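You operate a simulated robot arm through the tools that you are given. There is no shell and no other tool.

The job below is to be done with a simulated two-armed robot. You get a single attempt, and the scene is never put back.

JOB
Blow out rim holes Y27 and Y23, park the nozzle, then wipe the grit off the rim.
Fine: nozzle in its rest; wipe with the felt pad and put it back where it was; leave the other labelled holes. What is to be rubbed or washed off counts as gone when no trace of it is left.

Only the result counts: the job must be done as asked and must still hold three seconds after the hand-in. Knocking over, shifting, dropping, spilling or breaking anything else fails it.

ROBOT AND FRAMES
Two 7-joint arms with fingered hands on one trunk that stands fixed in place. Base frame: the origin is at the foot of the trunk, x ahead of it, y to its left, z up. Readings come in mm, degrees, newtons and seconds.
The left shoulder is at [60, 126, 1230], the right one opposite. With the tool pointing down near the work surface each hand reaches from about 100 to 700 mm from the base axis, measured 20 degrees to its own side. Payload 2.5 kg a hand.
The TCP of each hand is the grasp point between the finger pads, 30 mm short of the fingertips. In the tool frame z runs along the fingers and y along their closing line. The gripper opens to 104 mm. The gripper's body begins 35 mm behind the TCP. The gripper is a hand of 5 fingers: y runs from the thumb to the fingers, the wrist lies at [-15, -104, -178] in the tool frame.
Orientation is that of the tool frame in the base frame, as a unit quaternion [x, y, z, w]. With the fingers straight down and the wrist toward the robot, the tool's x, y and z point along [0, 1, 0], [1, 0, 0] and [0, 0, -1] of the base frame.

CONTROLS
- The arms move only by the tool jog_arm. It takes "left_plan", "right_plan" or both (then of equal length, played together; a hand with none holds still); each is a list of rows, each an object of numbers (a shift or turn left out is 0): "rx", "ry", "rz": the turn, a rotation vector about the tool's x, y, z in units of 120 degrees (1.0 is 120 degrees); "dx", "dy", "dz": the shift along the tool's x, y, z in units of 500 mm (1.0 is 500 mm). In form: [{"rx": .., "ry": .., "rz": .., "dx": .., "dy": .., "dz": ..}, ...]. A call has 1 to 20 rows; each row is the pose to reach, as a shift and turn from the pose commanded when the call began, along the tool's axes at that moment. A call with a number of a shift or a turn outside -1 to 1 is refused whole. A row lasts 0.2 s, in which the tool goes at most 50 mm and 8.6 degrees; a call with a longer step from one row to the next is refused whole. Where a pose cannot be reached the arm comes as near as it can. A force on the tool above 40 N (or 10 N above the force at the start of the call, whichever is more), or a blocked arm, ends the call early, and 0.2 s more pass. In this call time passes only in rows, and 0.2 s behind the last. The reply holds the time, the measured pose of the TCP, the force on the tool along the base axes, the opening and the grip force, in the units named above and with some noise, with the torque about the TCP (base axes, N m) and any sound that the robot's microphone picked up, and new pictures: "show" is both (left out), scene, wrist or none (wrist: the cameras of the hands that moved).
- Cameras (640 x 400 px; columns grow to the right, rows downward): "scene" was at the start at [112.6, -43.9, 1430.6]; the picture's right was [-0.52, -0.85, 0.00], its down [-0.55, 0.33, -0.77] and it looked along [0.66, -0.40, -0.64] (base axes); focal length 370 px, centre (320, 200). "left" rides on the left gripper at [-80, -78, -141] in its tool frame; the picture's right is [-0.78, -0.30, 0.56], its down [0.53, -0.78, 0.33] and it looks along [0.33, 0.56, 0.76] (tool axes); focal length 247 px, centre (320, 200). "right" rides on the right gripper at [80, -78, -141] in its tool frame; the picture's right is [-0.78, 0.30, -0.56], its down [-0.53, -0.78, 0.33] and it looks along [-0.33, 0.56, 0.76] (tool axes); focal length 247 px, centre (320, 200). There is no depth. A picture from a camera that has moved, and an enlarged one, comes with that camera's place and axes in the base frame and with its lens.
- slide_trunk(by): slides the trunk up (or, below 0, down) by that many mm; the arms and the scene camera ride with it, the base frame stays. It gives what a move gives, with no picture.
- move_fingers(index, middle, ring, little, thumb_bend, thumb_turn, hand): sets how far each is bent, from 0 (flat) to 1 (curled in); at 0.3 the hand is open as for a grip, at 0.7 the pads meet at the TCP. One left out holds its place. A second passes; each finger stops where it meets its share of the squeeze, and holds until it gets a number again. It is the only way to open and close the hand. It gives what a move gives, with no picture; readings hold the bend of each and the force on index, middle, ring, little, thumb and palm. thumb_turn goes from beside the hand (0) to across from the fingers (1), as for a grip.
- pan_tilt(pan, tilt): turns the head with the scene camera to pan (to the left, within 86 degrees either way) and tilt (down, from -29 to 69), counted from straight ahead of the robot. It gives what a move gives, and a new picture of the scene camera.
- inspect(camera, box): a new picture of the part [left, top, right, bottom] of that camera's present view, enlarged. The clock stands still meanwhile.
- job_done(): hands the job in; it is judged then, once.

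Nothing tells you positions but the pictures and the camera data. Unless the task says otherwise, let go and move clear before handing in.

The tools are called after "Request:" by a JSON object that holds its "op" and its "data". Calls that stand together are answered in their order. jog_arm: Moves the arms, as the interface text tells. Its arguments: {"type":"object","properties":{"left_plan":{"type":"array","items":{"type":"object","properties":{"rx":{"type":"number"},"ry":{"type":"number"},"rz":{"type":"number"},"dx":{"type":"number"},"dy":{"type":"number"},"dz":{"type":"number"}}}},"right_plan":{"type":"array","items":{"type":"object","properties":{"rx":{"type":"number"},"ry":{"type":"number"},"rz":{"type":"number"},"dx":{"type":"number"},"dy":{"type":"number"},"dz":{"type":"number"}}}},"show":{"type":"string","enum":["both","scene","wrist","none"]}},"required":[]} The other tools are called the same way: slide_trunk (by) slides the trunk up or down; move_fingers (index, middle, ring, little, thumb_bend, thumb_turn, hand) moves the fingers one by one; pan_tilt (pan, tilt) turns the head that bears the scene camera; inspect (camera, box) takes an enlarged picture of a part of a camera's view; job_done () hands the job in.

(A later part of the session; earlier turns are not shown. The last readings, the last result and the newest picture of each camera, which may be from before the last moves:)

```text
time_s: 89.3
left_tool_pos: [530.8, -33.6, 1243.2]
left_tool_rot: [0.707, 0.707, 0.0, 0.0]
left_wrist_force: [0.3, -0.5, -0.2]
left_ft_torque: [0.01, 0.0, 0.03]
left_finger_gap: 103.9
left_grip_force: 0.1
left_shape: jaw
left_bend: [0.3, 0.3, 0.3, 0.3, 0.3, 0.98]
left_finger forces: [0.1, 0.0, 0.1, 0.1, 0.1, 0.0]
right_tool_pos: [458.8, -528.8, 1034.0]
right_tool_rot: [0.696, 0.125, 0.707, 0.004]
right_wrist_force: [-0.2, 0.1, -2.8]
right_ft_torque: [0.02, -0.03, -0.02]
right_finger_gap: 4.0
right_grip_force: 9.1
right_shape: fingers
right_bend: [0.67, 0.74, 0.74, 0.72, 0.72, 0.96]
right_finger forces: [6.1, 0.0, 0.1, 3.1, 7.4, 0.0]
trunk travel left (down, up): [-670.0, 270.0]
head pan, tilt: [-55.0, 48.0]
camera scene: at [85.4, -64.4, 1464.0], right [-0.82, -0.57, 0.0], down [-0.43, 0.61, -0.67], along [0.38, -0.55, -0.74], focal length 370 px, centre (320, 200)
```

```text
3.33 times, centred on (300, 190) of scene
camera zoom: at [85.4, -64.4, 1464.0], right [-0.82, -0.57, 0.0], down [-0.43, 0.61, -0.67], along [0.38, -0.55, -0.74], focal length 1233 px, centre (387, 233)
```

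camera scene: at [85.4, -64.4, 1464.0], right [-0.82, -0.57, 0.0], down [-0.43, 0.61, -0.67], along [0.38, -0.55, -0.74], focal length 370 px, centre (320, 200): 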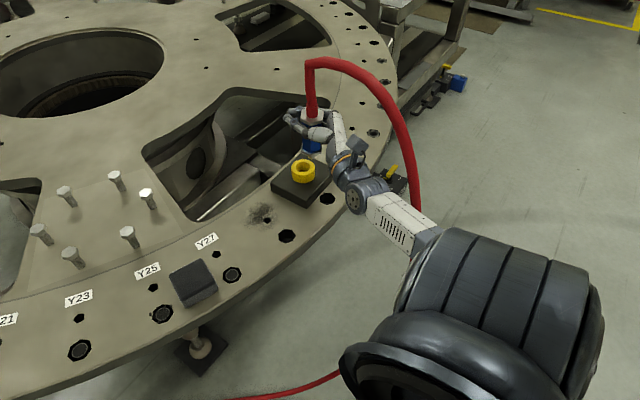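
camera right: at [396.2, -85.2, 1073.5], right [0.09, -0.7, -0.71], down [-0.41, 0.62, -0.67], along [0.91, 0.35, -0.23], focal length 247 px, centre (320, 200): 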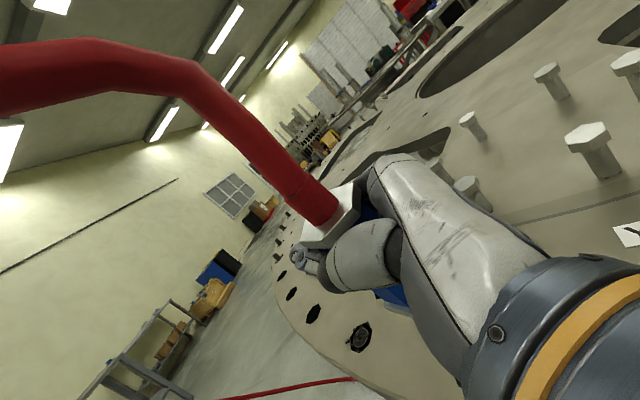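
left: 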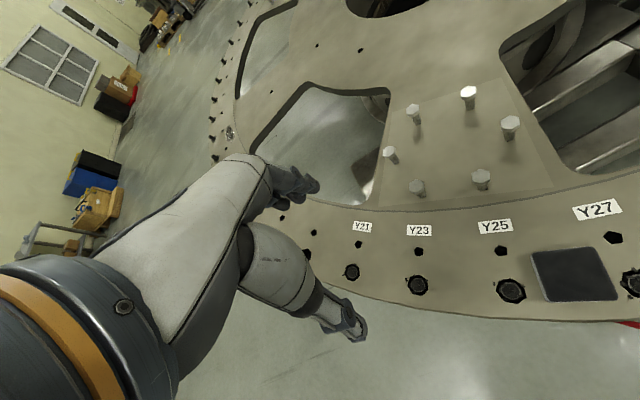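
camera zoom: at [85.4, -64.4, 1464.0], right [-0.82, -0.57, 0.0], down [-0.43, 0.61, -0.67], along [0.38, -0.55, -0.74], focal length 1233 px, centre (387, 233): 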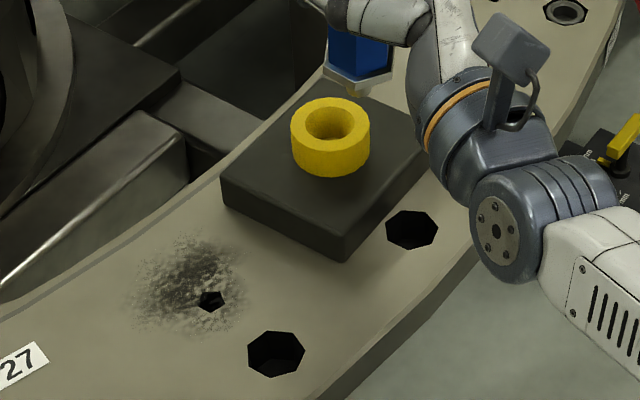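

The rest block moved about 20 mm away from the robot, without rotating; the cup is now at about (455,-528). I'll shift the tip 20 mm forward over it and come down to just above the cup.

Request:
{"op": "jog_arm", "data": {"right_plan": [{"dx": -0.0006, "dy": 0.0033, "dz": 0.0197}, {"dx": -0.0012, "dy": 0.0067, "dz": 0.0394}, {"dx": -0.02, "dy": 0.0032, "dz": 0.0394}, {"dx": -0.0405, "dy": -0.0006, "dz": 0.0394}], "show": "none"}}

Request:
{"op": "inspect", "data": {"camera": "scene", "box": [265, 120, 345, 190]}}

Request:
{"op": "inspect", "data": {"camera": "right", "box": [300, 200, 460, 400]}}

```text
time_s: 90.3
left_tool_pos: [530.9, -34.0, 1244.5]
left_tool_rot: [0.707, 0.707, 0.0, 0.0]
left_wrist_force: [-0.2, 0.0, -0.6]
left_ft_torque: [0.01, -0.01, 0.01]
left_finger_gap: 103.8
left_grip_force: 0.1
left_shape: jaw
left_bend: [0.3, 0.3, 0.3, 0.3, 0.3, 0.98]
left_finger forces: [0.0, 0.1, 0.0, 0.0, 0.1, 0.1]
right_tool_pos: [479.0, -530.3, 1012.8]
right_tool_rot: [0.697, 0.124, 0.707, 0.004]
right_wrist_force: [-0.1, 1.0, -2.4]
right_ft_torque: [-0.02, -0.07, 0.02]
right_finger_gap: 4.0
right_grip_force: 7.7
right_shape: fingers
right_bend: [0.67, 0.74, 0.74, 0.72, 0.72, 0.96]
right_finger forces: [6.1, 0.0, 0.0, 3.1, 7.3, 0.0]
trunk travel left (down, up): [-670.0, 270.0]
head pan, tilt: [-55.0, 48.0]
```

```text
5.71 times, centred on (305, 155) of scene
camera zoom: at [85.4, -64.5, 1464.1], right [-0.82, -0.57, 0.0], down [-0.43, 0.61, -0.67], along [0.38, -0.55, -0.74], focal length 2114 px, centre (406, 457)
```

zoom: 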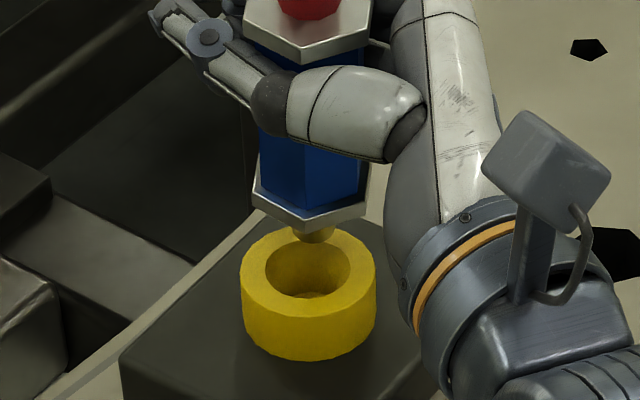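

```text
2.00 times, centred on (380, 300) of right
camera zoom: at [325.2, -463.1, 1078.2], right [-0.48, -0.52, -0.71], down [0.21, 0.71, -0.67], along [0.85, -0.47, -0.23], focal length 494 px, centre (200, 0)
```

zoom: 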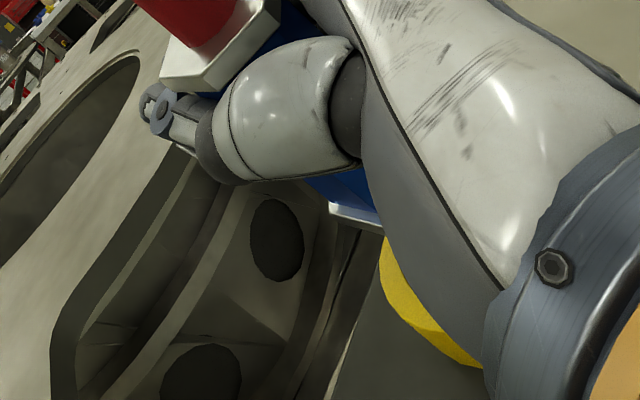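

The tip is about 2–3 mm from the cup's axis. I'll correct that and lower it into the cup in small steps, watching the force.

Request:
{"op": "jog_arm", "data": {"right_plan": [{"dx": -0.006, "dy": -0.0055, "dz": 0.0045}, {"dx": -0.018, "dy": -0.0087, "dz": 0.005}, {"dx": -0.03, "dy": -0.011, "dz": 0.005}, {"dx": -0.042, "dy": -0.0132, "dz": 0.005}, {"dx": -0.05, "dy": -0.0147, "dz": 0.005}, {"dx": -0.056, "dy": -0.0158, "dz": 0.005}], "show": "none"}}

Request:
{"op": "inspect", "data": {"camera": "scene", "box": [265, 120, 345, 190]}}

```text
time_s: 91.7
left_tool_pos: [530.9, -34.9, 1243.2]
left_tool_rot: [0.707, 0.707, -0.001, -0.001]
left_wrist_force: [0.6, -0.9, -0.3]
left_ft_torque: [0.0, 0.01, 0.01]
left_finger_gap: 103.8
left_grip_force: 0.0
left_shape: jaw
left_bend: [0.3, 0.3, 0.3, 0.3, 0.3, 0.98]
left_finger forces: [0.0, 0.0, 0.0, 0.0, 0.1, 0.0]
right_tool_pos: [480.7, -525.6, 980.6]
right_tool_rot: [0.7, 0.124, 0.703, 0.001]
right_wrist_force: [0.5, 2.2, -3.4]
right_ft_torque: [0.18, -0.01, -0.03]
right_finger_gap: 4.3
right_grip_force: 7.2
right_shape: fingers
right_bend: [0.66, 0.74, 0.74, 0.72, 0.72, 0.97]
right_finger forces: [6.3, 0.0, 0.0, 0.1, 8.2, 0.1]
trunk travel left (down, up): [-670.0, 270.0]
head pan, tilt: [-55.0, 48.0]
```

```text
5.71 times, centred on (305, 155) of scene
camera zoom: at [86.1, -65.1, 1463.6], right [-0.82, -0.57, 0.0], down [-0.43, 0.61, -0.67], along [0.38, -0.55, -0.74], focal length 2114 px, centre (406, 457)
```

zoom: 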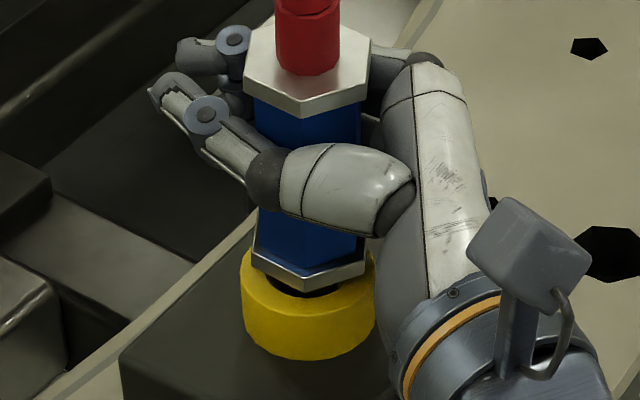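

The tip has gone into the cup's bore without disturbing the block. I'll lower the last few millimetres until the nut seats.

Request:
{"op": "jog_arm", "data": {"right_plan": [{"dx": -0.004, "dy": -0.0008}, {"dx": -0.008, "dy": -0.0015}, {"dx": -0.012, "dy": -0.0022}], "show": "none"}}

Request:
{"op": "inspect", "data": {"camera": "scene", "box": [265, 120, 345, 190]}}

```text
time_s: 92.5
left_tool_pos: [530.0, -33.0, 1244.0]
left_tool_rot: [0.707, 0.707, 0.0, 0.0]
left_wrist_force: [-0.3, 0.4, -0.2]
left_ft_torque: [0.0, 0.02, 0.03]
left_finger_gap: 103.7
left_grip_force: 0.1
left_shape: jaw
left_bend: [0.3, 0.3, 0.3, 0.3, 0.3, 0.98]
left_finger forces: [0.0, 0.1, 0.0, 0.0, 0.1, 0.0]
right_tool_pos: [481.4, -528.6, 978.8]
right_tool_rot: [0.697, 0.125, 0.707, 0.004]
right_wrist_force: [-0.4, 2.3, -1.7]
right_ft_torque: [0.21, 0.05, -0.07]
right_finger_gap: 4.4
right_grip_force: 7.9
right_shape: fingers
right_bend: [0.66, 0.74, 0.74, 0.72, 0.72, 0.96]
right_finger forces: [6.3, 0.1, 0.0, 0.1, 9.2, 0.0]
trunk travel left (down, up): [-670.0, 270.0]
head pan, tilt: [-55.0, 48.0]
```

```text
5.71 times, centred on (305, 155) of scene
camera zoom: at [85.2, -64.0, 1464.1], right [-0.82, -0.57, 0.0], down [-0.43, 0.61, -0.67], along [0.38, -0.55, -0.74], focal length 2114 px, centre (406, 457)
```

zoom: 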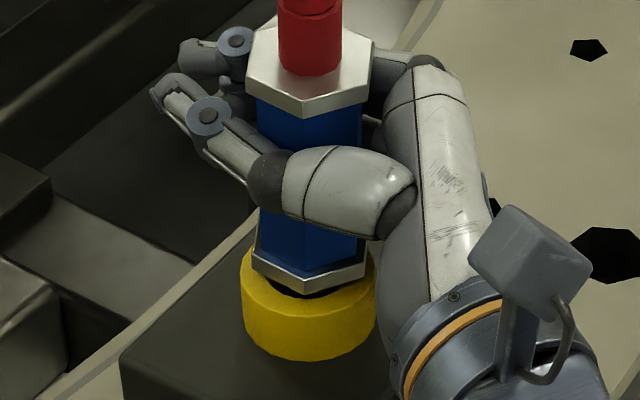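

Request:
{"op": "jog_arm", "data": {"right_plan": [{"dx": -0.004, "dy": -0.0008}, {"dx": -0.008, "dy": -0.0015}], "show": "none"}}

Request:
{"op": "inspect", "data": {"camera": "scene", "box": [265, 120, 345, 190]}}

```text
time_s: 93.1
left_tool_pos: [531.6, -34.4, 1243.3]
left_tool_rot: [0.707, 0.707, 0.0, 0.0]
left_wrist_force: [0.7, 0.1, 0.1]
left_ft_torque: [-0.01, -0.01, 0.02]
left_finger_gap: 103.8
left_grip_force: 0.1
left_shape: jaw
left_bend: [0.3, 0.3, 0.3, 0.3, 0.3, 0.98]
left_finger forces: [0.0, 0.0, 0.1, 0.0, 0.0, 0.0]
right_tool_pos: [481.7, -526.3, 976.2]
right_tool_rot: [0.696, 0.125, 0.707, 0.004]
right_wrist_force: [-1.2, 1.5, -1.4]
right_ft_torque: [0.17, 0.0, -0.06]
right_finger_gap: 4.0
right_grip_force: 7.8
right_shape: fingers
right_bend: [0.66, 0.74, 0.74, 0.72, 0.72, 0.96]
right_finger forces: [6.2, 0.1, 0.0, 0.0, 8.4, 0.0]
trunk travel left (down, up): [-670.0, 270.0]
head pan, tilt: [-55.0, 48.0]
```

```text
5.71 times, centred on (305, 155) of scene
camera zoom: at [85.2, -64.1, 1464.1], right [-0.82, -0.57, 0.0], down [-0.43, 0.61, -0.67], along [0.38, -0.55, -0.74], focal length 2114 px, centre (406, 457)
```

zoom: 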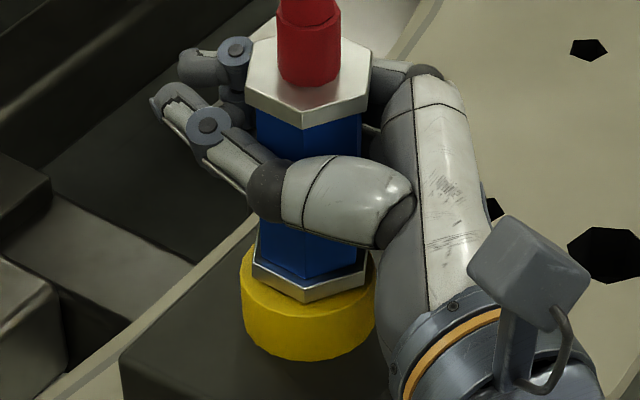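

Request:
{"op": "jog_arm", "data": {"right_plan": [{"dx": -0.004, "dy": -0.0008}, {"dx": -0.008, "dy": -0.0015}], "show": "none"}}

Request:
{"op": "inspect", "data": {"camera": "scene", "box": [265, 120, 345, 190]}}

```text
time_s: 93.7
left_tool_pos: [529.9, -33.1, 1243.6]
left_tool_rot: [0.707, 0.707, 0.0, 0.0]
left_wrist_force: [-0.2, -0.2, 0.2]
left_ft_torque: [0.01, 0.0, 0.01]
left_finger_gap: 103.6
left_grip_force: 0.0
left_shape: jaw
left_bend: [0.3, 0.3, 0.3, 0.3, 0.3, 0.98]
left_finger forces: [0.0, 0.0, 0.0, 0.0, 0.0, 0.0]
right_tool_pos: [481.4, -526.7, 972.1]
right_tool_rot: [0.694, 0.126, 0.709, 0.006]
right_wrist_force: [0.4, 2.2, 2.9]
right_ft_torque: [0.15, 0.17, -0.09]
right_finger_gap: 4.4
right_grip_force: 7.5
right_shape: fingers
right_bend: [0.66, 0.74, 0.74, 0.72, 0.72, 0.96]
right_finger forces: [6.2, 0.1, 0.0, 0.0, 8.6, 0.0]
trunk travel left (down, up): [-670.0, 270.0]
head pan, tilt: [-55.0, 48.0]
```

```text
5.71 times, centred on (305, 155) of scene
camera zoom: at [85.0, -63.6, 1464.2], right [-0.82, -0.57, 0.0], down [-0.43, 0.61, -0.67], along [0.38, -0.55, -0.74], focal length 2114 px, centre (406, 457)
```

zoom: 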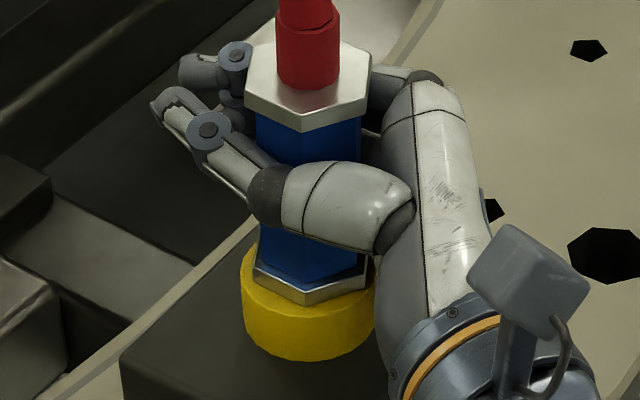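

The nut is seated (about 5 N of support). I'll release the grip gently.

Request:
{"op": "move_fingers", "data": {"hand": "right", "index": 0.58, "middle": 0.58, "ring": 0.58, "little": 0.58, "thumb_bend": 0.6}}

Request:
{"op": "inspect", "data": {"camera": "scene", "box": [265, 120, 345, 190]}}

```text
time_s: 94.7
left_tool_pos: [530.7, -34.0, 1244.7]
left_tool_rot: [0.706, 0.708, 0.0, 0.0]
left_wrist_force: [0.0, 0.5, 0.0]
left_ft_torque: [0.01, 0.01, 0.01]
left_finger_gap: 103.8
left_grip_force: 0.2
left_shape: jaw
left_bend: [0.3, 0.3, 0.3, 0.3, 0.3, 0.98]
left_finger forces: [0.1, 0.1, 0.0, 0.0, 0.0, 0.0]
right_tool_pos: [481.3, -527.3, 971.7]
right_tool_rot: [0.696, 0.124, 0.707, 0.004]
right_wrist_force: [-0.9, -1.1, -0.7]
right_ft_torque: [0.02, -0.01, 0.02]
right_finger_gap: 29.5
right_grip_force: 0.0
right_shape: fingers
right_bend: [0.57, 0.57, 0.57, 0.57, 0.6, 0.97]
right_finger forces: [0.0, 0.0, 0.0, 0.0, 0.1, 0.0]
trunk travel left (down, up): [-670.0, 270.0]
head pan, tilt: [-55.0, 48.0]
```

```text
5.71 times, centred on (305, 155) of scene
camera zoom: at [85.1, -64.2, 1464.1], right [-0.82, -0.57, 0.0], down [-0.43, 0.61, -0.67], along [0.38, -0.55, -0.74], focal length 2114 px, centre (406, 457)
```

zoom: 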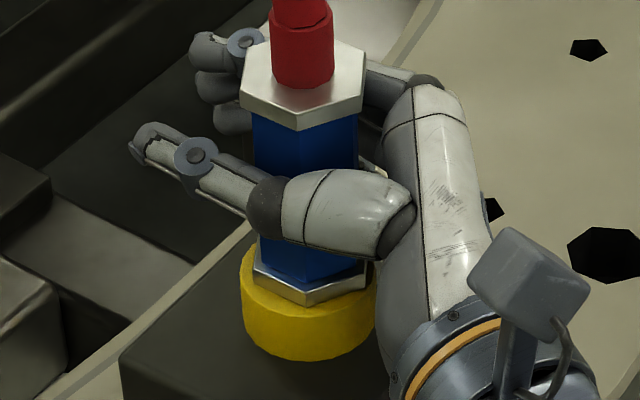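

It's released and standing upright in the cup. I'll open the hand fully and then back straight out.

Request:
{"op": "move_fingers", "data": {"hand": "right", "index": 0.3, "middle": 0.3, "ring": 0.3, "little": 0.3, "thumb_bend": 0.3}}

Request:
{"op": "inspect", "data": {"camera": "scene", "box": [245, 100, 365, 200]}}

Request:
{"op": "inspect", "data": {"camera": "right", "box": [230, 120, 450, 360]}}

```text
time_s: 95.7
left_tool_pos: [529.5, -33.2, 1244.0]
left_tool_rot: [0.707, 0.707, 0.001, 0.001]
left_wrist_force: [-0.5, 0.0, 0.3]
left_ft_torque: [-0.03, 0.01, -0.02]
left_finger_gap: 103.7
left_grip_force: 0.1
left_shape: jaw
left_bend: [0.3, 0.3, 0.3, 0.3, 0.3, 0.98]
left_finger forces: [0.0, 0.1, 0.0, 0.1, 0.0, 0.1]
right_tool_pos: [480.9, -526.7, 970.3]
right_tool_rot: [0.696, 0.125, 0.707, 0.005]
right_wrist_force: [-1.5, 0.5, -0.7]
right_ft_torque: [-0.02, -0.02, 0.0]
right_finger_gap: 102.9
right_grip_force: 0.1
right_shape: fingers
right_bend: [0.3, 0.3, 0.3, 0.3, 0.3, 0.97]
right_finger forces: [0.0, 0.1, 0.0, 0.1, 0.1, 0.1]
trunk travel left (down, up): [-670.0, 270.0]
head pan, tilt: [-55.0, 48.0]
```

```text
4.00 times, centred on (305, 150) of scene
camera zoom: at [85.1, -64.1, 1464.1], right [-0.82, -0.57, 0.0], down [-0.43, 0.61, -0.67], along [0.38, -0.55, -0.74], focal length 1480 px, centre (380, 400)
```

zoom: 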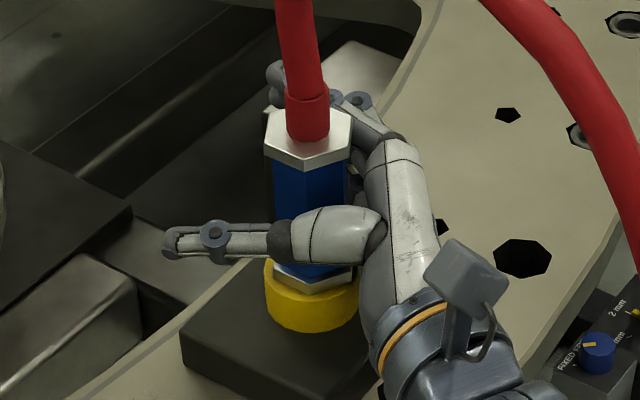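

```text
1.67 times, centred on (340, 240) of right
camera zoom: at [327.1, -460.6, 1036.0], right [-0.48, -0.52, -0.71], down [0.21, 0.71, -0.67], along [0.85, -0.47, -0.23], focal length 412 px, centre (287, 133)
```

zoom: 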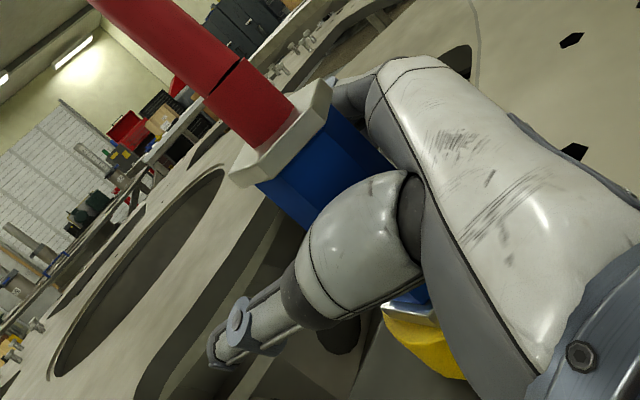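

The nozzle stands upright in its cup and the hand is open. I'll retract straight back.

Request:
{"op": "jog_arm", "data": {"right_plan": [{"dz": -0.03}, {"dz": -0.07}, {"dz": -0.13}, {"dz": -0.19}, {"dz": -0.25}, {"dz": -0.3}], "show": "both"}}

Request:
{"op": "inspect", "data": {"camera": "scene", "box": [245, 100, 365, 220]}}

```text
time_s: 97.1
left_tool_pos: [529.9, -33.9, 1244.4]
left_tool_rot: [0.708, 0.707, 0.0, 0.0]
left_wrist_force: [-0.1, -0.4, 0.3]
left_ft_torque: [-0.01, 0.01, 0.02]
left_finger_gap: 103.7
left_grip_force: 0.0
left_shape: jaw
left_bend: [0.3, 0.3, 0.3, 0.3, 0.3, 0.98]
left_finger forces: [0.0, 0.1, 0.1, 0.0, 0.1, 0.0]
right_tool_pos: [331.5, -551.6, 970.4]
right_tool_rot: [0.696, 0.126, 0.707, 0.004]
right_wrist_force: [0.4, 0.9, -0.4]
right_ft_torque: [0.0, 0.01, 0.03]
right_finger_gap: 102.8
right_grip_force: 0.0
right_shape: fingers
right_bend: [0.3, 0.3, 0.3, 0.3, 0.3, 0.97]
right_finger forces: [0.0, 0.0, 0.1, 0.1, 0.0, 0.0]
trunk travel left (down, up): [-670.0, 270.0]
head pan, tilt: [-55.0, 48.0]
camera scene: at [84.9, -64.1, 1464.1], right [-0.82, -0.57, 0.0], down [-0.43, 0.61, -0.67], along [0.38, -0.55, -0.74], focal length 370 px, centre (320, 200)
camera right: at [178.0, -485.5, 1036.2], right [-0.47, -0.52, -0.71], down [0.21, 0.71, -0.67], along [0.85, -0.47, -0.23], focal length 247 px, centre (320, 200)
```

scene: 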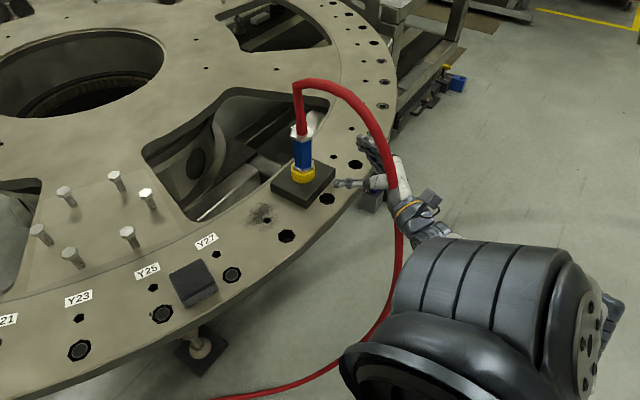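
right: 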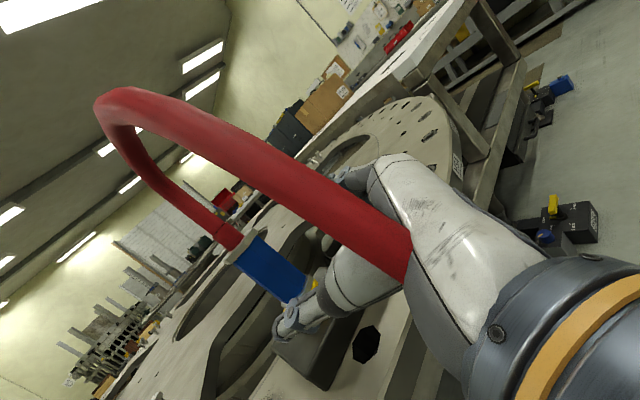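

```text
3.33 times, centred on (305, 160) of scene
camera zoom: at [84.9, -64.1, 1464.1], right [-0.82, -0.57, 0.0], down [-0.43, 0.61, -0.67], along [0.38, -0.55, -0.74], focal length 1233 px, centre (370, 333)
```

zoom: 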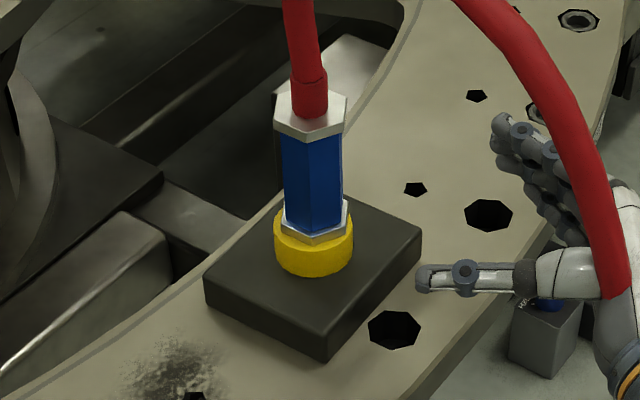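

The nozzle is parked upright. The rest itself still needs to go back about 20 mm toward the robot, so I'll set the trunk and head exactly as at the start to compare against my first pictures. First I raise the hand a bit.

Request:
{"op": "jog_arm", "data": {"right_plan": [{"dx": 0.04, "dy": 0.0075}, {"dx": 0.09, "dy": 0.0168}], "show": "none"}}

Request:
{"op": "slide_trunk", "data": {"by": -45}}

Request:
{"op": "pan_tilt", "data": {"pan": -55, "tilt": 45}}

Request:
{"op": "inspect", "data": {"camera": "scene", "box": [260, 70, 460, 230]}}

```text
time_s: 97.7
left_tool_pos: [529.4, -34.6, 1244.0]
left_tool_rot: [0.707, 0.707, 0.0, -0.001]
left_wrist_force: [0.9, 0.3, 1.4]
left_ft_torque: [-0.04, 0.01, -0.02]
left_finger_gap: 103.5
left_grip_force: 0.1
left_shape: jaw
left_bend: [0.3, 0.3, 0.3, 0.3, 0.3, 0.98]
left_finger forces: [0.1, 0.1, 0.1, 0.0, 0.1, 0.0]
right_tool_pos: [332.3, -553.1, 1020.0]
right_tool_rot: [0.696, 0.125, 0.707, 0.005]
right_wrist_force: [0.2, 0.1, 0.3]
right_ft_torque: [-0.03, -0.02, 0.03]
right_finger_gap: 102.7
right_grip_force: 0.0
right_shape: fingers
right_bend: [0.3, 0.3, 0.3, 0.3, 0.3, 0.97]
right_finger forces: [0.1, 0.0, 0.1, 0.0, 0.0, 0.0]
trunk travel left (down, up): [-670.0, 270.0]
head pan, tilt: [-55.0, 48.0]
```

```text
time_s: 98.6
left_tool_pos: [529.8, -33.7, 1198.0]
left_tool_rot: [0.707, 0.707, -0.001, 0.0]
left_wrist_force: [0.4, -0.3, -0.6]
left_ft_torque: [0.0, -0.04, 0.01]
left_finger_gap: 103.5
left_grip_force: 0.1
left_shape: jaw
left_bend: [0.3, 0.3, 0.3, 0.3, 0.3, 0.98]
left_finger forces: [0.1, 0.0, 0.1, 0.1, 0.1, 0.0]
right_tool_pos: [333.3, -553.1, 974.7]
right_tool_rot: [0.696, 0.126, 0.707, 0.004]
right_wrist_force: [0.3, 0.4, 0.6]
right_ft_torque: [-0.01, 0.02, 0.0]
right_finger_gap: 102.5
right_grip_force: 0.0
right_shape: fingers
right_bend: [0.3, 0.3, 0.3, 0.3, 0.3, 0.97]
right_finger forces: [0.0, 0.0, 0.0, 0.0, 0.1, 0.0]
trunk travel left (down, up): [-625.0, 315.0]
head pan, tilt: [-55.0, 48.0]
```

```text
time_s: 99.2
left_tool_pos: [530.5, -35.0, 1199.1]
left_tool_rot: [0.707, 0.707, -0.001, 0.0]
left_wrist_force: [0.3, 0.3, -0.2]
left_ft_torque: [-0.02, 0.0, 0.0]
left_finger_gap: 103.7
left_grip_force: 0.1
left_shape: jaw
left_bend: [0.3, 0.3, 0.3, 0.3, 0.3, 0.98]
left_finger forces: [0.0, 0.1, 0.1, 0.0, 0.1, 0.0]
right_tool_pos: [333.1, -554.4, 973.2]
right_tool_rot: [0.696, 0.125, 0.707, 0.005]
right_wrist_force: [-0.7, -0.4, -0.4]
right_ft_torque: [-0.03, -0.01, 0.01]
right_finger_gap: 102.6
right_grip_force: 0.1
right_shape: fingers
right_bend: [0.3, 0.3, 0.3, 0.3, 0.3, 0.97]
right_finger forces: [0.0, 0.1, 0.0, 0.0, 0.0, 0.0]
trunk travel left (down, up): [-625.0, 315.0]
head pan, tilt: [-55.0, 45.0]
camera scene: at [86.5, -66.2, 1423.3], right [-0.82, -0.57, 0.0], down [-0.41, 0.58, -0.71], along [0.41, -0.58, -0.71], focal length 370 px, centre (320, 200)
```

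scene: 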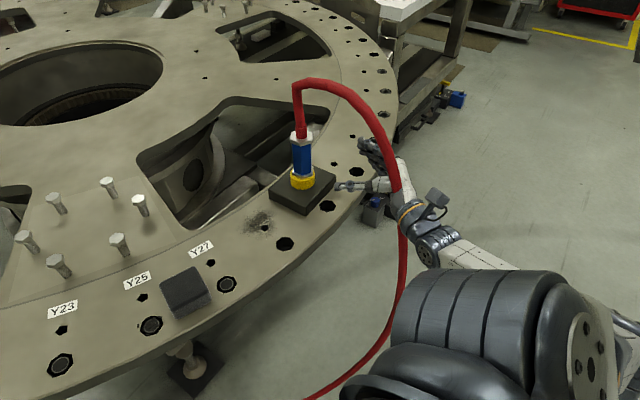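

```text
2.50 times, centred on (360, 150) of scene
camera zoom: at [86.5, -66.2, 1423.3], right [-0.82, -0.57, 0.0], down [-0.41, 0.58, -0.71], along [0.41, -0.58, -0.71], focal length 925 px, centre (220, 325)
```

zoom: 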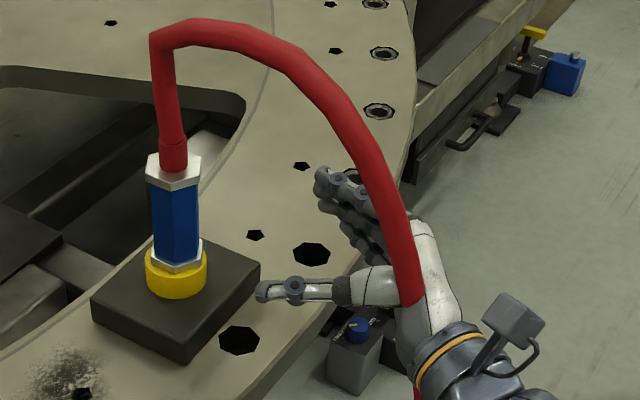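

Comparing with my first picture from this same view, the rest has shifted about 21 px left and 11 px up, i.e. about 21 mm in +x with no y change. I'll take one more matching zoom to check its rotation.

Request:
{"op": "inspect", "data": {"camera": "scene", "box": [260, 110, 440, 260]}}

```text
2.67 times, centred on (350, 185) of scene
camera zoom: at [86.5, -66.2, 1423.3], right [-0.82, -0.57, 0.0], down [-0.41, 0.58, -0.71], along [0.41, -0.58, -0.71], focal length 986 px, centre (240, 240)
```

zoom: 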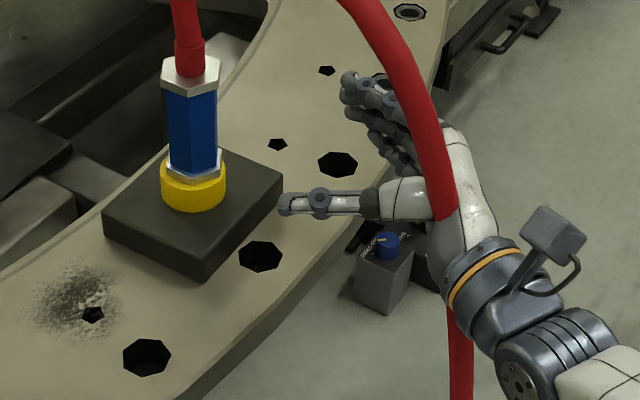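

The shift is a pure translation of about +22 mm in x. I'll use the right hand as a loose hook around the cup and nozzle and draw the rest straight back. First I level the hand in front of it.

Request:
{"op": "jog_arm", "data": {"right_plan": [{"dx": -0.0153, "dy": -0.02, "dz": 0.0043, "rx": -0.0276, "ry": -0.0025, "rz": 0.0294}, {"dx": -0.0305, "dy": -0.04, "dz": 0.0085, "rx": -0.0551, "ry": -0.0051, "rz": 0.0589}, {"dx": -0.0458, "dy": -0.06, "dz": 0.0128, "rx": -0.0827, "ry": -0.0076, "rz": 0.0883}], "show": "none"}}

Request:
{"op": "inspect", "data": {"camera": "scene", "box": [260, 110, 440, 260]}}

Request:
{"op": "inspect", "data": {"camera": "right", "box": [180, 160, 420, 380]}}

```text
time_s: 100.0
left_tool_pos: [530.4, -32.9, 1199.0]
left_tool_rot: [0.707, 0.707, 0.001, 0.0]
left_wrist_force: [0.5, 0.3, 0.1]
left_ft_torque: [0.0, 0.0, 0.0]
left_finger_gap: 103.7
left_grip_force: 0.0
left_shape: jaw
left_bend: [0.3, 0.3, 0.3, 0.3, 0.3, 0.98]
left_finger forces: [0.0, 0.0, 0.0, 0.0, 0.0, 0.1]
right_tool_pos: [334.4, -527.3, 946.7]
right_tool_rot: [0.708, -0.002, 0.706, 0.001]
right_wrist_force: [-0.7, -0.5, 0.5]
right_ft_torque: [-0.02, -0.01, 0.01]
right_finger_gap: 102.7
right_grip_force: 0.0
right_shape: fingers
right_bend: [0.3, 0.3, 0.3, 0.3, 0.3, 0.97]
right_finger forces: [0.0, 0.1, 0.1, 0.1, 0.0, 0.0]
trunk travel left (down, up): [-625.0, 315.0]
head pan, tilt: [-55.0, 45.0]
```

```text
2.67 times, centred on (350, 185) of scene
camera zoom: at [86.6, -66.0, 1423.3], right [-0.82, -0.57, 0.0], down [-0.41, 0.58, -0.71], along [0.41, -0.58, -0.71], focal length 986 px, centre (240, 240)
```

zoom: 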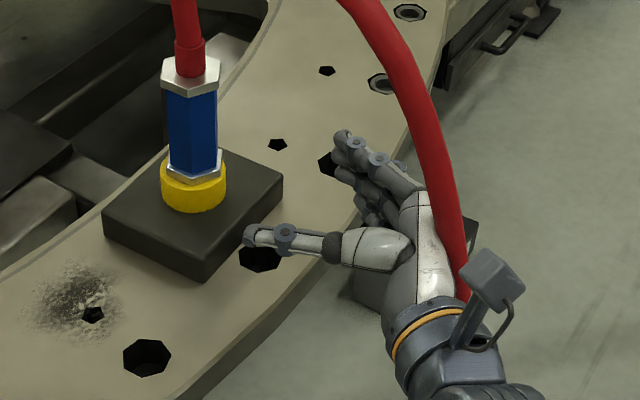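

```text
1.82 times, centred on (300, 270) of right
camera zoom: at [193.5, -447.7, 1027.4], right [-0.56, -0.29, -0.78], down [0.33, 0.78, -0.53], along [0.76, -0.56, -0.34], focal length 449 px, centre (356, 73)
```

zoom: 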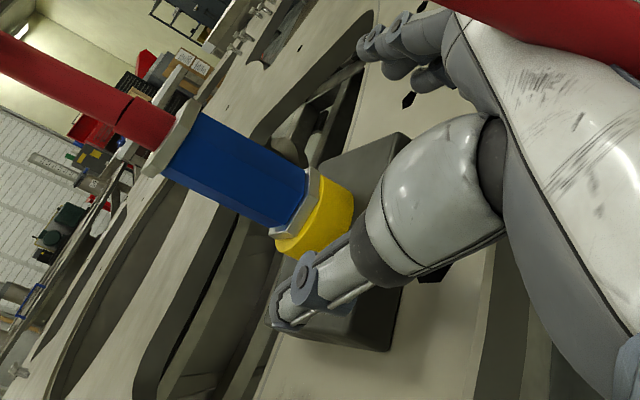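

The hand is level and open in front of the rest. I'll move forward around the nozzle, low enough that the little finger meets the cup.

Request:
{"op": "jog_arm", "data": {"right_plan": [{"dx": -0.004, "dy": 0.0094, "dz": 0.04}, {"dx": -0.008, "dy": 0.0094, "dz": 0.085}, {"dx": -0.012, "dy": 0.0094, "dz": 0.13}, {"dx": -0.0134, "dy": 0.0094, "dz": 0.175}, {"dx": -0.0134, "dy": 0.0094, "dz": 0.215}, {"dx": -0.0134, "dy": 0.0094, "dz": 0.2512}], "show": "none"}}

Request:
{"op": "inspect", "data": {"camera": "scene", "box": [260, 110, 440, 260]}}

Request:
{"op": "inspect", "data": {"camera": "right", "box": [220, 130, 440, 350]}}

```text
time_s: 101.4
left_tool_pos: [528.4, -33.2, 1200.9]
left_tool_rot: [0.707, 0.707, 0.0, 0.001]
left_wrist_force: [0.5, 0.8, -0.3]
left_ft_torque: [0.02, -0.02, -0.01]
left_finger_gap: 103.5
left_grip_force: 0.1
left_shape: jaw
left_bend: [0.3, 0.3, 0.3, 0.3, 0.3, 0.98]
left_finger forces: [0.1, 0.1, 0.0, 0.0, 0.0, 0.0]
right_tool_pos: [457.5, -533.7, 943.1]
right_tool_rot: [0.706, 0.001, 0.709, 0.005]
right_wrist_force: [-11.2, -1.0, 12.7]
right_ft_torque: [-0.38, 1.21, -0.27]
right_finger_gap: 102.6
right_grip_force: 6.8
right_shape: fingers
right_bend: [0.3, 0.3, 0.3, 0.3, 0.3, 0.97]
right_finger forces: [0.0, 0.0, 0.1, 13.8, 0.0, 0.0]
trunk travel left (down, up): [-625.0, 315.0]
head pan, tilt: [-55.0, 45.0]
```

```text
2.67 times, centred on (350, 185) of scene
camera zoom: at [84.2, -64.8, 1423.8], right [-0.82, -0.57, 0.0], down [-0.4, 0.58, -0.71], along [0.41, -0.58, -0.71], focal length 986 px, centre (240, 240)
```

zoom: 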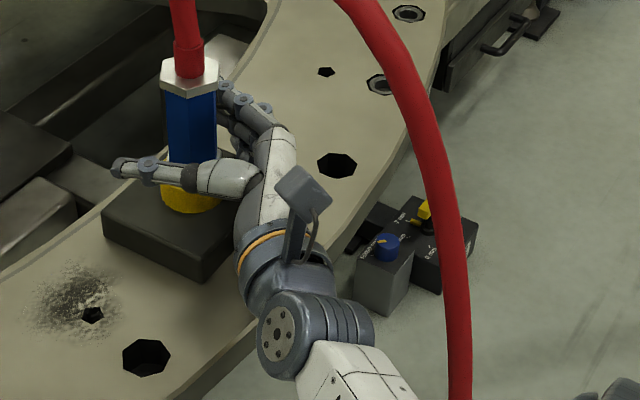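

```text
1.82 times, centred on (330, 240) of right
camera zoom: at [316.4, -453.3, 1022.3], right [-0.55, -0.3, -0.78], down [0.34, 0.77, -0.54], along [0.76, -0.56, -0.33], focal length 449 px, centre (302, 127)
```

zoom: 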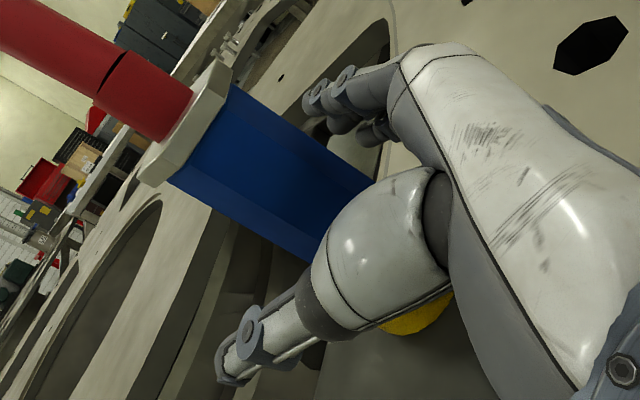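

The little finger is touching the block (about 14 N), though it hasn't moved. I'll raise the hand 20 mm to clear it.

Request:
{"op": "jog_arm", "data": {"right_plan": [{"dx": 0.01}, {"dx": 0.025}, {"dx": 0.04}], "show": "none"}}

Request:
{"op": "inspect", "data": {"camera": "scene", "box": [260, 110, 440, 260]}}

Request:
{"op": "inspect", "data": {"camera": "right", "box": [220, 130, 440, 350]}}

```text
time_s: 102.2
left_tool_pos: [529.9, -33.7, 1198.5]
left_tool_rot: [0.707, 0.707, 0.0, 0.0]
left_wrist_force: [-0.4, 0.6, -0.3]
left_ft_torque: [0.01, 0.05, -0.03]
left_finger_gap: 103.5
left_grip_force: 0.0
left_shape: jaw
left_bend: [0.3, 0.3, 0.3, 0.3, 0.3, 0.98]
left_finger forces: [0.0, 0.1, 0.1, 0.1, 0.0, 0.0]
right_tool_pos: [459.3, -531.4, 956.4]
right_tool_rot: [0.708, -0.001, 0.706, 0.0]
right_wrist_force: [0.2, -0.5, 0.3]
right_ft_torque: [0.0, -0.02, 0.0]
right_finger_gap: 102.8
right_grip_force: 0.0
right_shape: fingers
right_bend: [0.3, 0.3, 0.3, 0.3, 0.3, 0.97]
right_finger forces: [0.0, 0.0, 0.1, 0.1, 0.1, 0.0]
trunk travel left (down, up): [-625.0, 315.0]
head pan, tilt: [-55.0, 45.0]
```

```text
2.67 times, centred on (350, 185) of scene
camera zoom: at [86.7, -66.2, 1423.2], right [-0.82, -0.57, 0.0], down [-0.41, 0.58, -0.71], along [0.41, -0.58, -0.71], focal length 986 px, centre (240, 240)
```

zoom: 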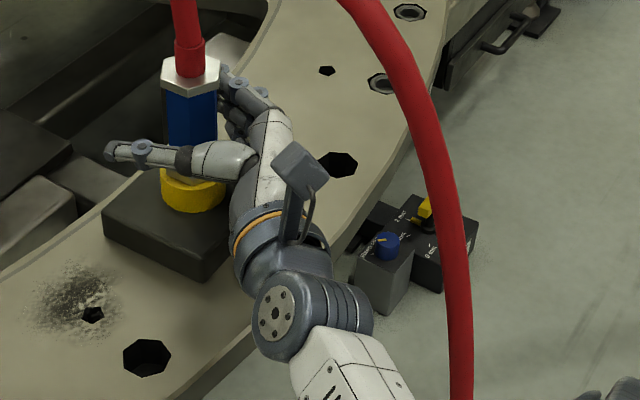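

```text
1.82 times, centred on (330, 240) of right
camera zoom: at [320.3, -452.6, 1038.9], right [-0.56, -0.29, -0.78], down [0.33, 0.78, -0.53], along [0.76, -0.56, -0.34], focal length 449 px, centre (302, 127)
```

zoom: 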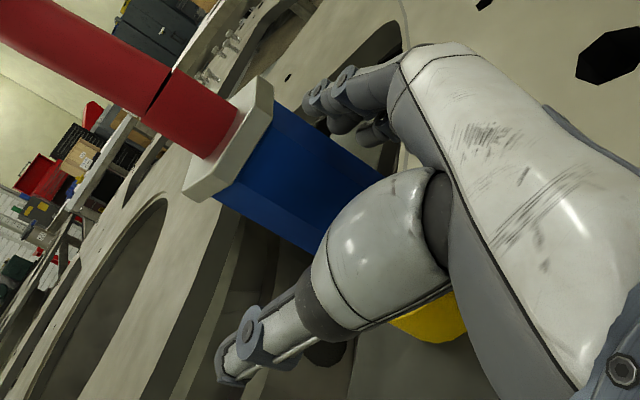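

Clear now. I'll bend the fingers into a loose hook around the nozzle and cup without squeezing.

Request:
{"op": "move_fingers", "data": {"hand": "right", "index": 0.57, "middle": 0.57, "ring": 0.56, "little": 0.48, "thumb_bend": 0.57}}

Request:
{"op": "inspect", "data": {"camera": "right", "box": [220, 130, 440, 350]}}

```text
time_s: 103.2
left_tool_pos: [530.1, -35.2, 1198.5]
left_tool_rot: [0.707, 0.707, 0.0, -0.001]
left_wrist_force: [-0.3, -0.2, 0.1]
left_ft_torque: [0.01, 0.0, 0.01]
left_finger_gap: 103.5
left_grip_force: 0.1
left_shape: jaw
left_bend: [0.3, 0.3, 0.3, 0.3, 0.3, 0.98]
left_finger forces: [0.1, 0.1, 0.0, 0.0, 0.0, 0.1]
right_tool_pos: [461.5, -532.5, 958.3]
right_tool_rot: [0.707, -0.001, 0.707, 0.0]
right_wrist_force: [-0.2, -0.3, -0.4]
right_ft_torque: [-0.01, -0.01, 0.01]
right_finger_gap: 37.1
right_grip_force: 0.1
right_shape: fingers
right_bend: [0.56, 0.56, 0.56, 0.48, 0.56, 0.97]
right_finger forces: [0.1, 0.1, 0.0, 0.0, 0.1, 0.0]
trunk travel left (down, up): [-625.0, 315.0]
head pan, tilt: [-55.0, 45.0]
```

```text
1.82 times, centred on (330, 240) of right
camera zoom: at [320.1, -452.7, 1039.3], right [-0.56, -0.29, -0.78], down [0.33, 0.78, -0.53], along [0.76, -0.56, -0.34], focal length 449 px, centre (302, 127)
```

zoom: 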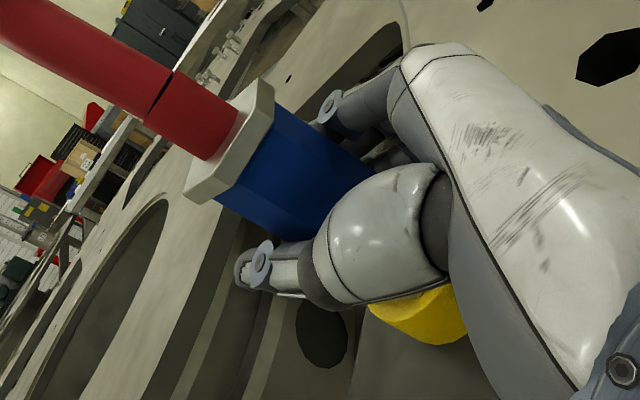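

Request:
{"op": "move_fingers", "data": {"hand": "right", "index": 0.61, "middle": 0.61, "ring": 0.61, "little": 0.55, "thumb_bend": 0.6}}

Request:
{"op": "jog_arm", "data": {"right_plan": [{"dz": -0.006}, {"dz": -0.012}, {"dz": -0.018}, {"dz": -0.024}], "show": "none"}}

Request:
{"op": "inspect", "data": {"camera": "scene", "box": [260, 110, 440, 260]}}

```text
time_s: 104.2
left_tool_pos: [531.5, -32.3, 1198.2]
left_tool_rot: [0.707, 0.707, 0.0, 0.0]
left_wrist_force: [-0.9, -0.1, -0.9]
left_ft_torque: [0.01, -0.02, 0.0]
left_finger_gap: 103.9
left_grip_force: 0.1
left_shape: jaw
left_bend: [0.3, 0.3, 0.3, 0.3, 0.3, 0.98]
left_finger forces: [0.1, 0.0, 0.0, 0.0, 0.0, 0.0]
right_tool_pos: [461.4, -531.8, 956.8]
right_tool_rot: [0.707, -0.002, 0.707, 0.0]
right_wrist_force: [0.0, 1.1, 0.5]
right_ft_torque: [-0.03, 0.01, 0.01]
right_finger_gap: 26.5
right_grip_force: 0.6
right_shape: fingers
right_bend: [0.61, 0.61, 0.61, 0.55, 0.59, 0.97]
right_finger forces: [0.0, 0.0, 0.1, 0.0, 1.0, 0.0]
trunk travel left (down, up): [-625.0, 315.0]
head pan, tilt: [-55.0, 45.0]
```

```text
time_s: 105.2
left_tool_pos: [529.2, -33.3, 1199.6]
left_tool_rot: [0.707, 0.707, 0.0, 0.0]
left_wrist_force: [0.9, 0.7, 0.3]
left_ft_torque: [0.02, 0.0, -0.01]
left_finger_gap: 103.7
left_grip_force: 0.0
left_shape: jaw
left_bend: [0.3, 0.3, 0.3, 0.3, 0.3, 0.98]
left_finger forces: [0.0, 0.1, 0.1, 0.0, 0.0, 0.1]
right_tool_pos: [448.4, -531.2, 960.1]
right_tool_rot: [0.707, -0.001, 0.707, 0.0]
right_wrist_force: [2.4, -0.2, 0.7]
right_ft_torque: [-0.01, 0.0, -0.02]
right_finger_gap: 26.6
right_grip_force: 1.2
right_shape: fingers
right_bend: [0.61, 0.61, 0.61, 0.55, 0.59, 0.97]
right_finger forces: [0.5, 0.1, 0.0, 0.6, 1.2, 0.0]
trunk travel left (down, up): [-625.0, 315.0]
head pan, tilt: [-55.0, 45.0]
```

```text
2.67 times, centred on (350, 185) of scene
camera zoom: at [86.7, -66.2, 1423.3], right [-0.82, -0.57, 0.0], down [-0.41, 0.58, -0.71], along [0.41, -0.58, -0.71], focal length 986 px, centre (240, 240)
```

zoom: 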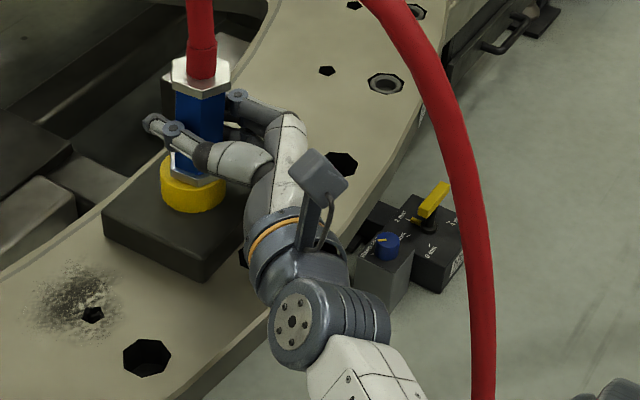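

The loose hook only tips the nozzle slightly and doesn't move the block. I'll move forward again so the nozzle settles upright, then hold nozzle and cup with a proper grip and slide the rest back that way.

Request:
{"op": "jog_arm", "data": {"right_plan": [{"dz": 0.012, "dy": 0.003}, {"dz": 0.024, "dy": 0.005}], "show": "none"}}

Request:
{"op": "inspect", "data": {"camera": "scene", "box": [260, 110, 440, 260]}}

```text
time_s: 105.8
left_tool_pos: [530.3, -33.4, 1199.0]
left_tool_rot: [0.707, 0.707, 0.001, 0.0]
left_wrist_force: [-0.2, 0.0, -0.5]
left_ft_torque: [-0.01, -0.02, -0.01]
left_finger_gap: 103.9
left_grip_force: 0.1
left_shape: jaw
left_bend: [0.3, 0.3, 0.3, 0.3, 0.3, 0.98]
left_finger forces: [0.0, 0.0, 0.1, 0.0, 0.1, 0.0]
right_tool_pos: [461.1, -536.1, 957.9]
right_tool_rot: [0.708, -0.001, 0.707, 0.0]
right_wrist_force: [0.2, 1.5, 0.0]
right_ft_torque: [0.03, 0.03, 0.01]
right_finger_gap: 26.5
right_grip_force: 0.4
right_shape: fingers
right_bend: [0.61, 0.61, 0.61, 0.55, 0.59, 0.97]
right_finger forces: [0.2, 0.1, 0.0, 0.0, 1.2, 0.0]
trunk travel left (down, up): [-625.0, 315.0]
head pan, tilt: [-55.0, 45.0]
```

```text
2.67 times, centred on (350, 185) of scene
camera zoom: at [86.5, -66.0, 1423.3], right [-0.82, -0.57, 0.0], down [-0.41, 0.58, -0.71], along [0.41, -0.58, -0.71], focal length 986 px, centre (240, 240)
```

zoom: 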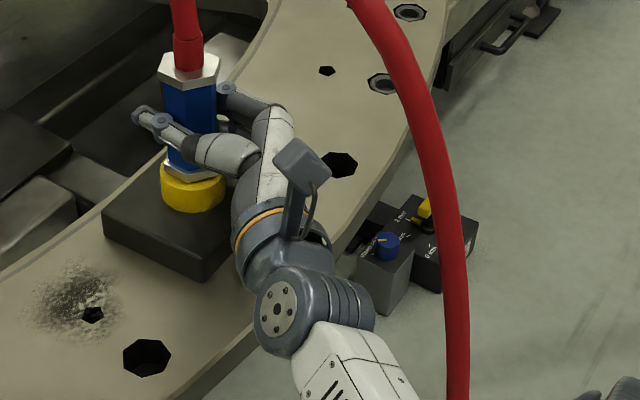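

Request:
{"op": "move_fingers", "data": {"hand": "right", "index": 0.68, "middle": 0.68, "ring": 0.68, "little": 0.68, "thumb_bend": 0.66}}

Request:
{"op": "inspect", "data": {"camera": "scene", "box": [260, 110, 440, 260]}}

```text
time_s: 106.8
left_tool_pos: [531.0, -35.2, 1198.0]
left_tool_rot: [0.707, 0.707, 0.001, 0.0]
left_wrist_force: [0.2, 0.7, 0.9]
left_ft_torque: [0.01, 0.0, -0.02]
left_finger_gap: 103.6
left_grip_force: 0.0
left_shape: jaw
left_bend: [0.3, 0.3, 0.3, 0.3, 0.3, 0.98]
left_finger forces: [0.0, 0.0, 0.0, 0.1, 0.1, 0.0]
right_tool_pos: [461.3, -535.1, 959.5]
right_tool_rot: [0.707, -0.002, 0.708, 0.002]
right_wrist_force: [1.8, -8.1, -0.2]
right_ft_torque: [-0.42, -0.12, 0.02]
right_finger_gap: 21.4
right_grip_force: 10.4
right_shape: fingers
right_bend: [0.63, 0.68, 0.68, 0.63, 0.62, 0.97]
right_finger forces: [4.7, 0.1, 0.0, 9.6, 6.6, 0.1]
trunk travel left (down, up): [-625.0, 315.0]
head pan, tilt: [-55.0, 45.0]
```

```text
2.67 times, centred on (350, 185) of scene
camera zoom: at [86.8, -67.1, 1423.2], right [-0.82, -0.57, 0.0], down [-0.41, 0.58, -0.71], along [0.41, -0.58, -0.71], focal length 986 px, centre (240, 240)
```

zoom: 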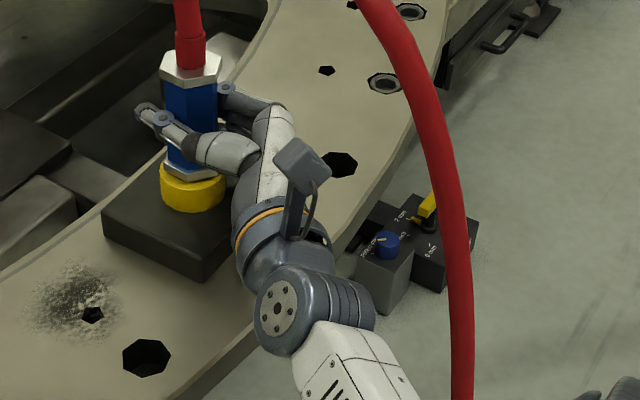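

The grip holds at 10 N with the block still in place. Now I drag slowly toward the robot and watch the force and the block.

Request:
{"op": "jog_arm", "data": {"right_plan": [{"dy": 0.004, "dz": -0.004}, {"dy": 0.006, "dz": -0.008}, {"dy": 0.006, "dz": -0.012}, {"dy": 0.006, "dz": -0.016}], "show": "none"}}

Request:
{"op": "inspect", "data": {"camera": "scene", "box": [260, 110, 440, 260]}}

```text
time_s: 107.8
left_tool_pos: [530.4, -34.0, 1199.2]
left_tool_rot: [0.707, 0.707, 0.0, 0.0]
left_wrist_force: [-0.3, 0.1, -0.3]
left_ft_torque: [-0.02, 0.03, 0.01]
left_finger_gap: 103.6
left_grip_force: 0.1
left_shape: jaw
left_bend: [0.3, 0.3, 0.3, 0.3, 0.3, 0.98]
left_finger forces: [0.0, 0.0, 0.0, 0.0, 0.1, 0.0]
right_tool_pos: [452.3, -536.8, 959.3]
right_tool_rot: [0.706, -0.002, 0.708, 0.001]
right_wrist_force: [5.4, -3.5, -0.2]
right_ft_torque: [-0.2, -0.21, 0.01]
right_finger_gap: 21.5
right_grip_force: 8.8
right_shape: fingers
right_bend: [0.63, 0.68, 0.68, 0.62, 0.62, 0.96]
right_finger forces: [4.6, 0.1, 0.1, 6.1, 7.4, 0.0]
trunk travel left (down, up): [-625.0, 315.0]
head pan, tilt: [-55.0, 45.0]
```

```text
2.67 times, centred on (350, 185) of scene
camera zoom: at [86.9, -66.5, 1423.3], right [-0.82, -0.57, 0.0], down [-0.41, 0.58, -0.71], along [0.41, -0.58, -0.71], focal length 986 px, centre (240, 240)
```

zoom: 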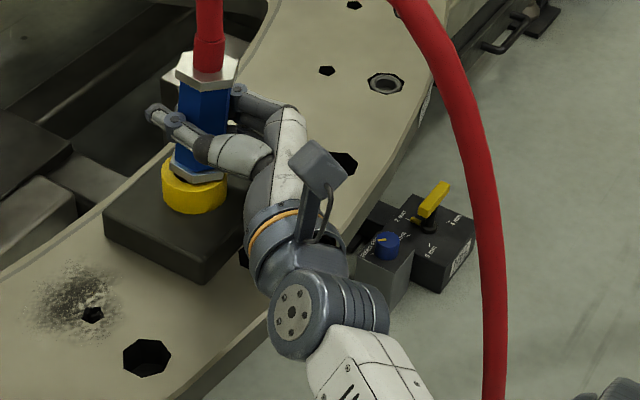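

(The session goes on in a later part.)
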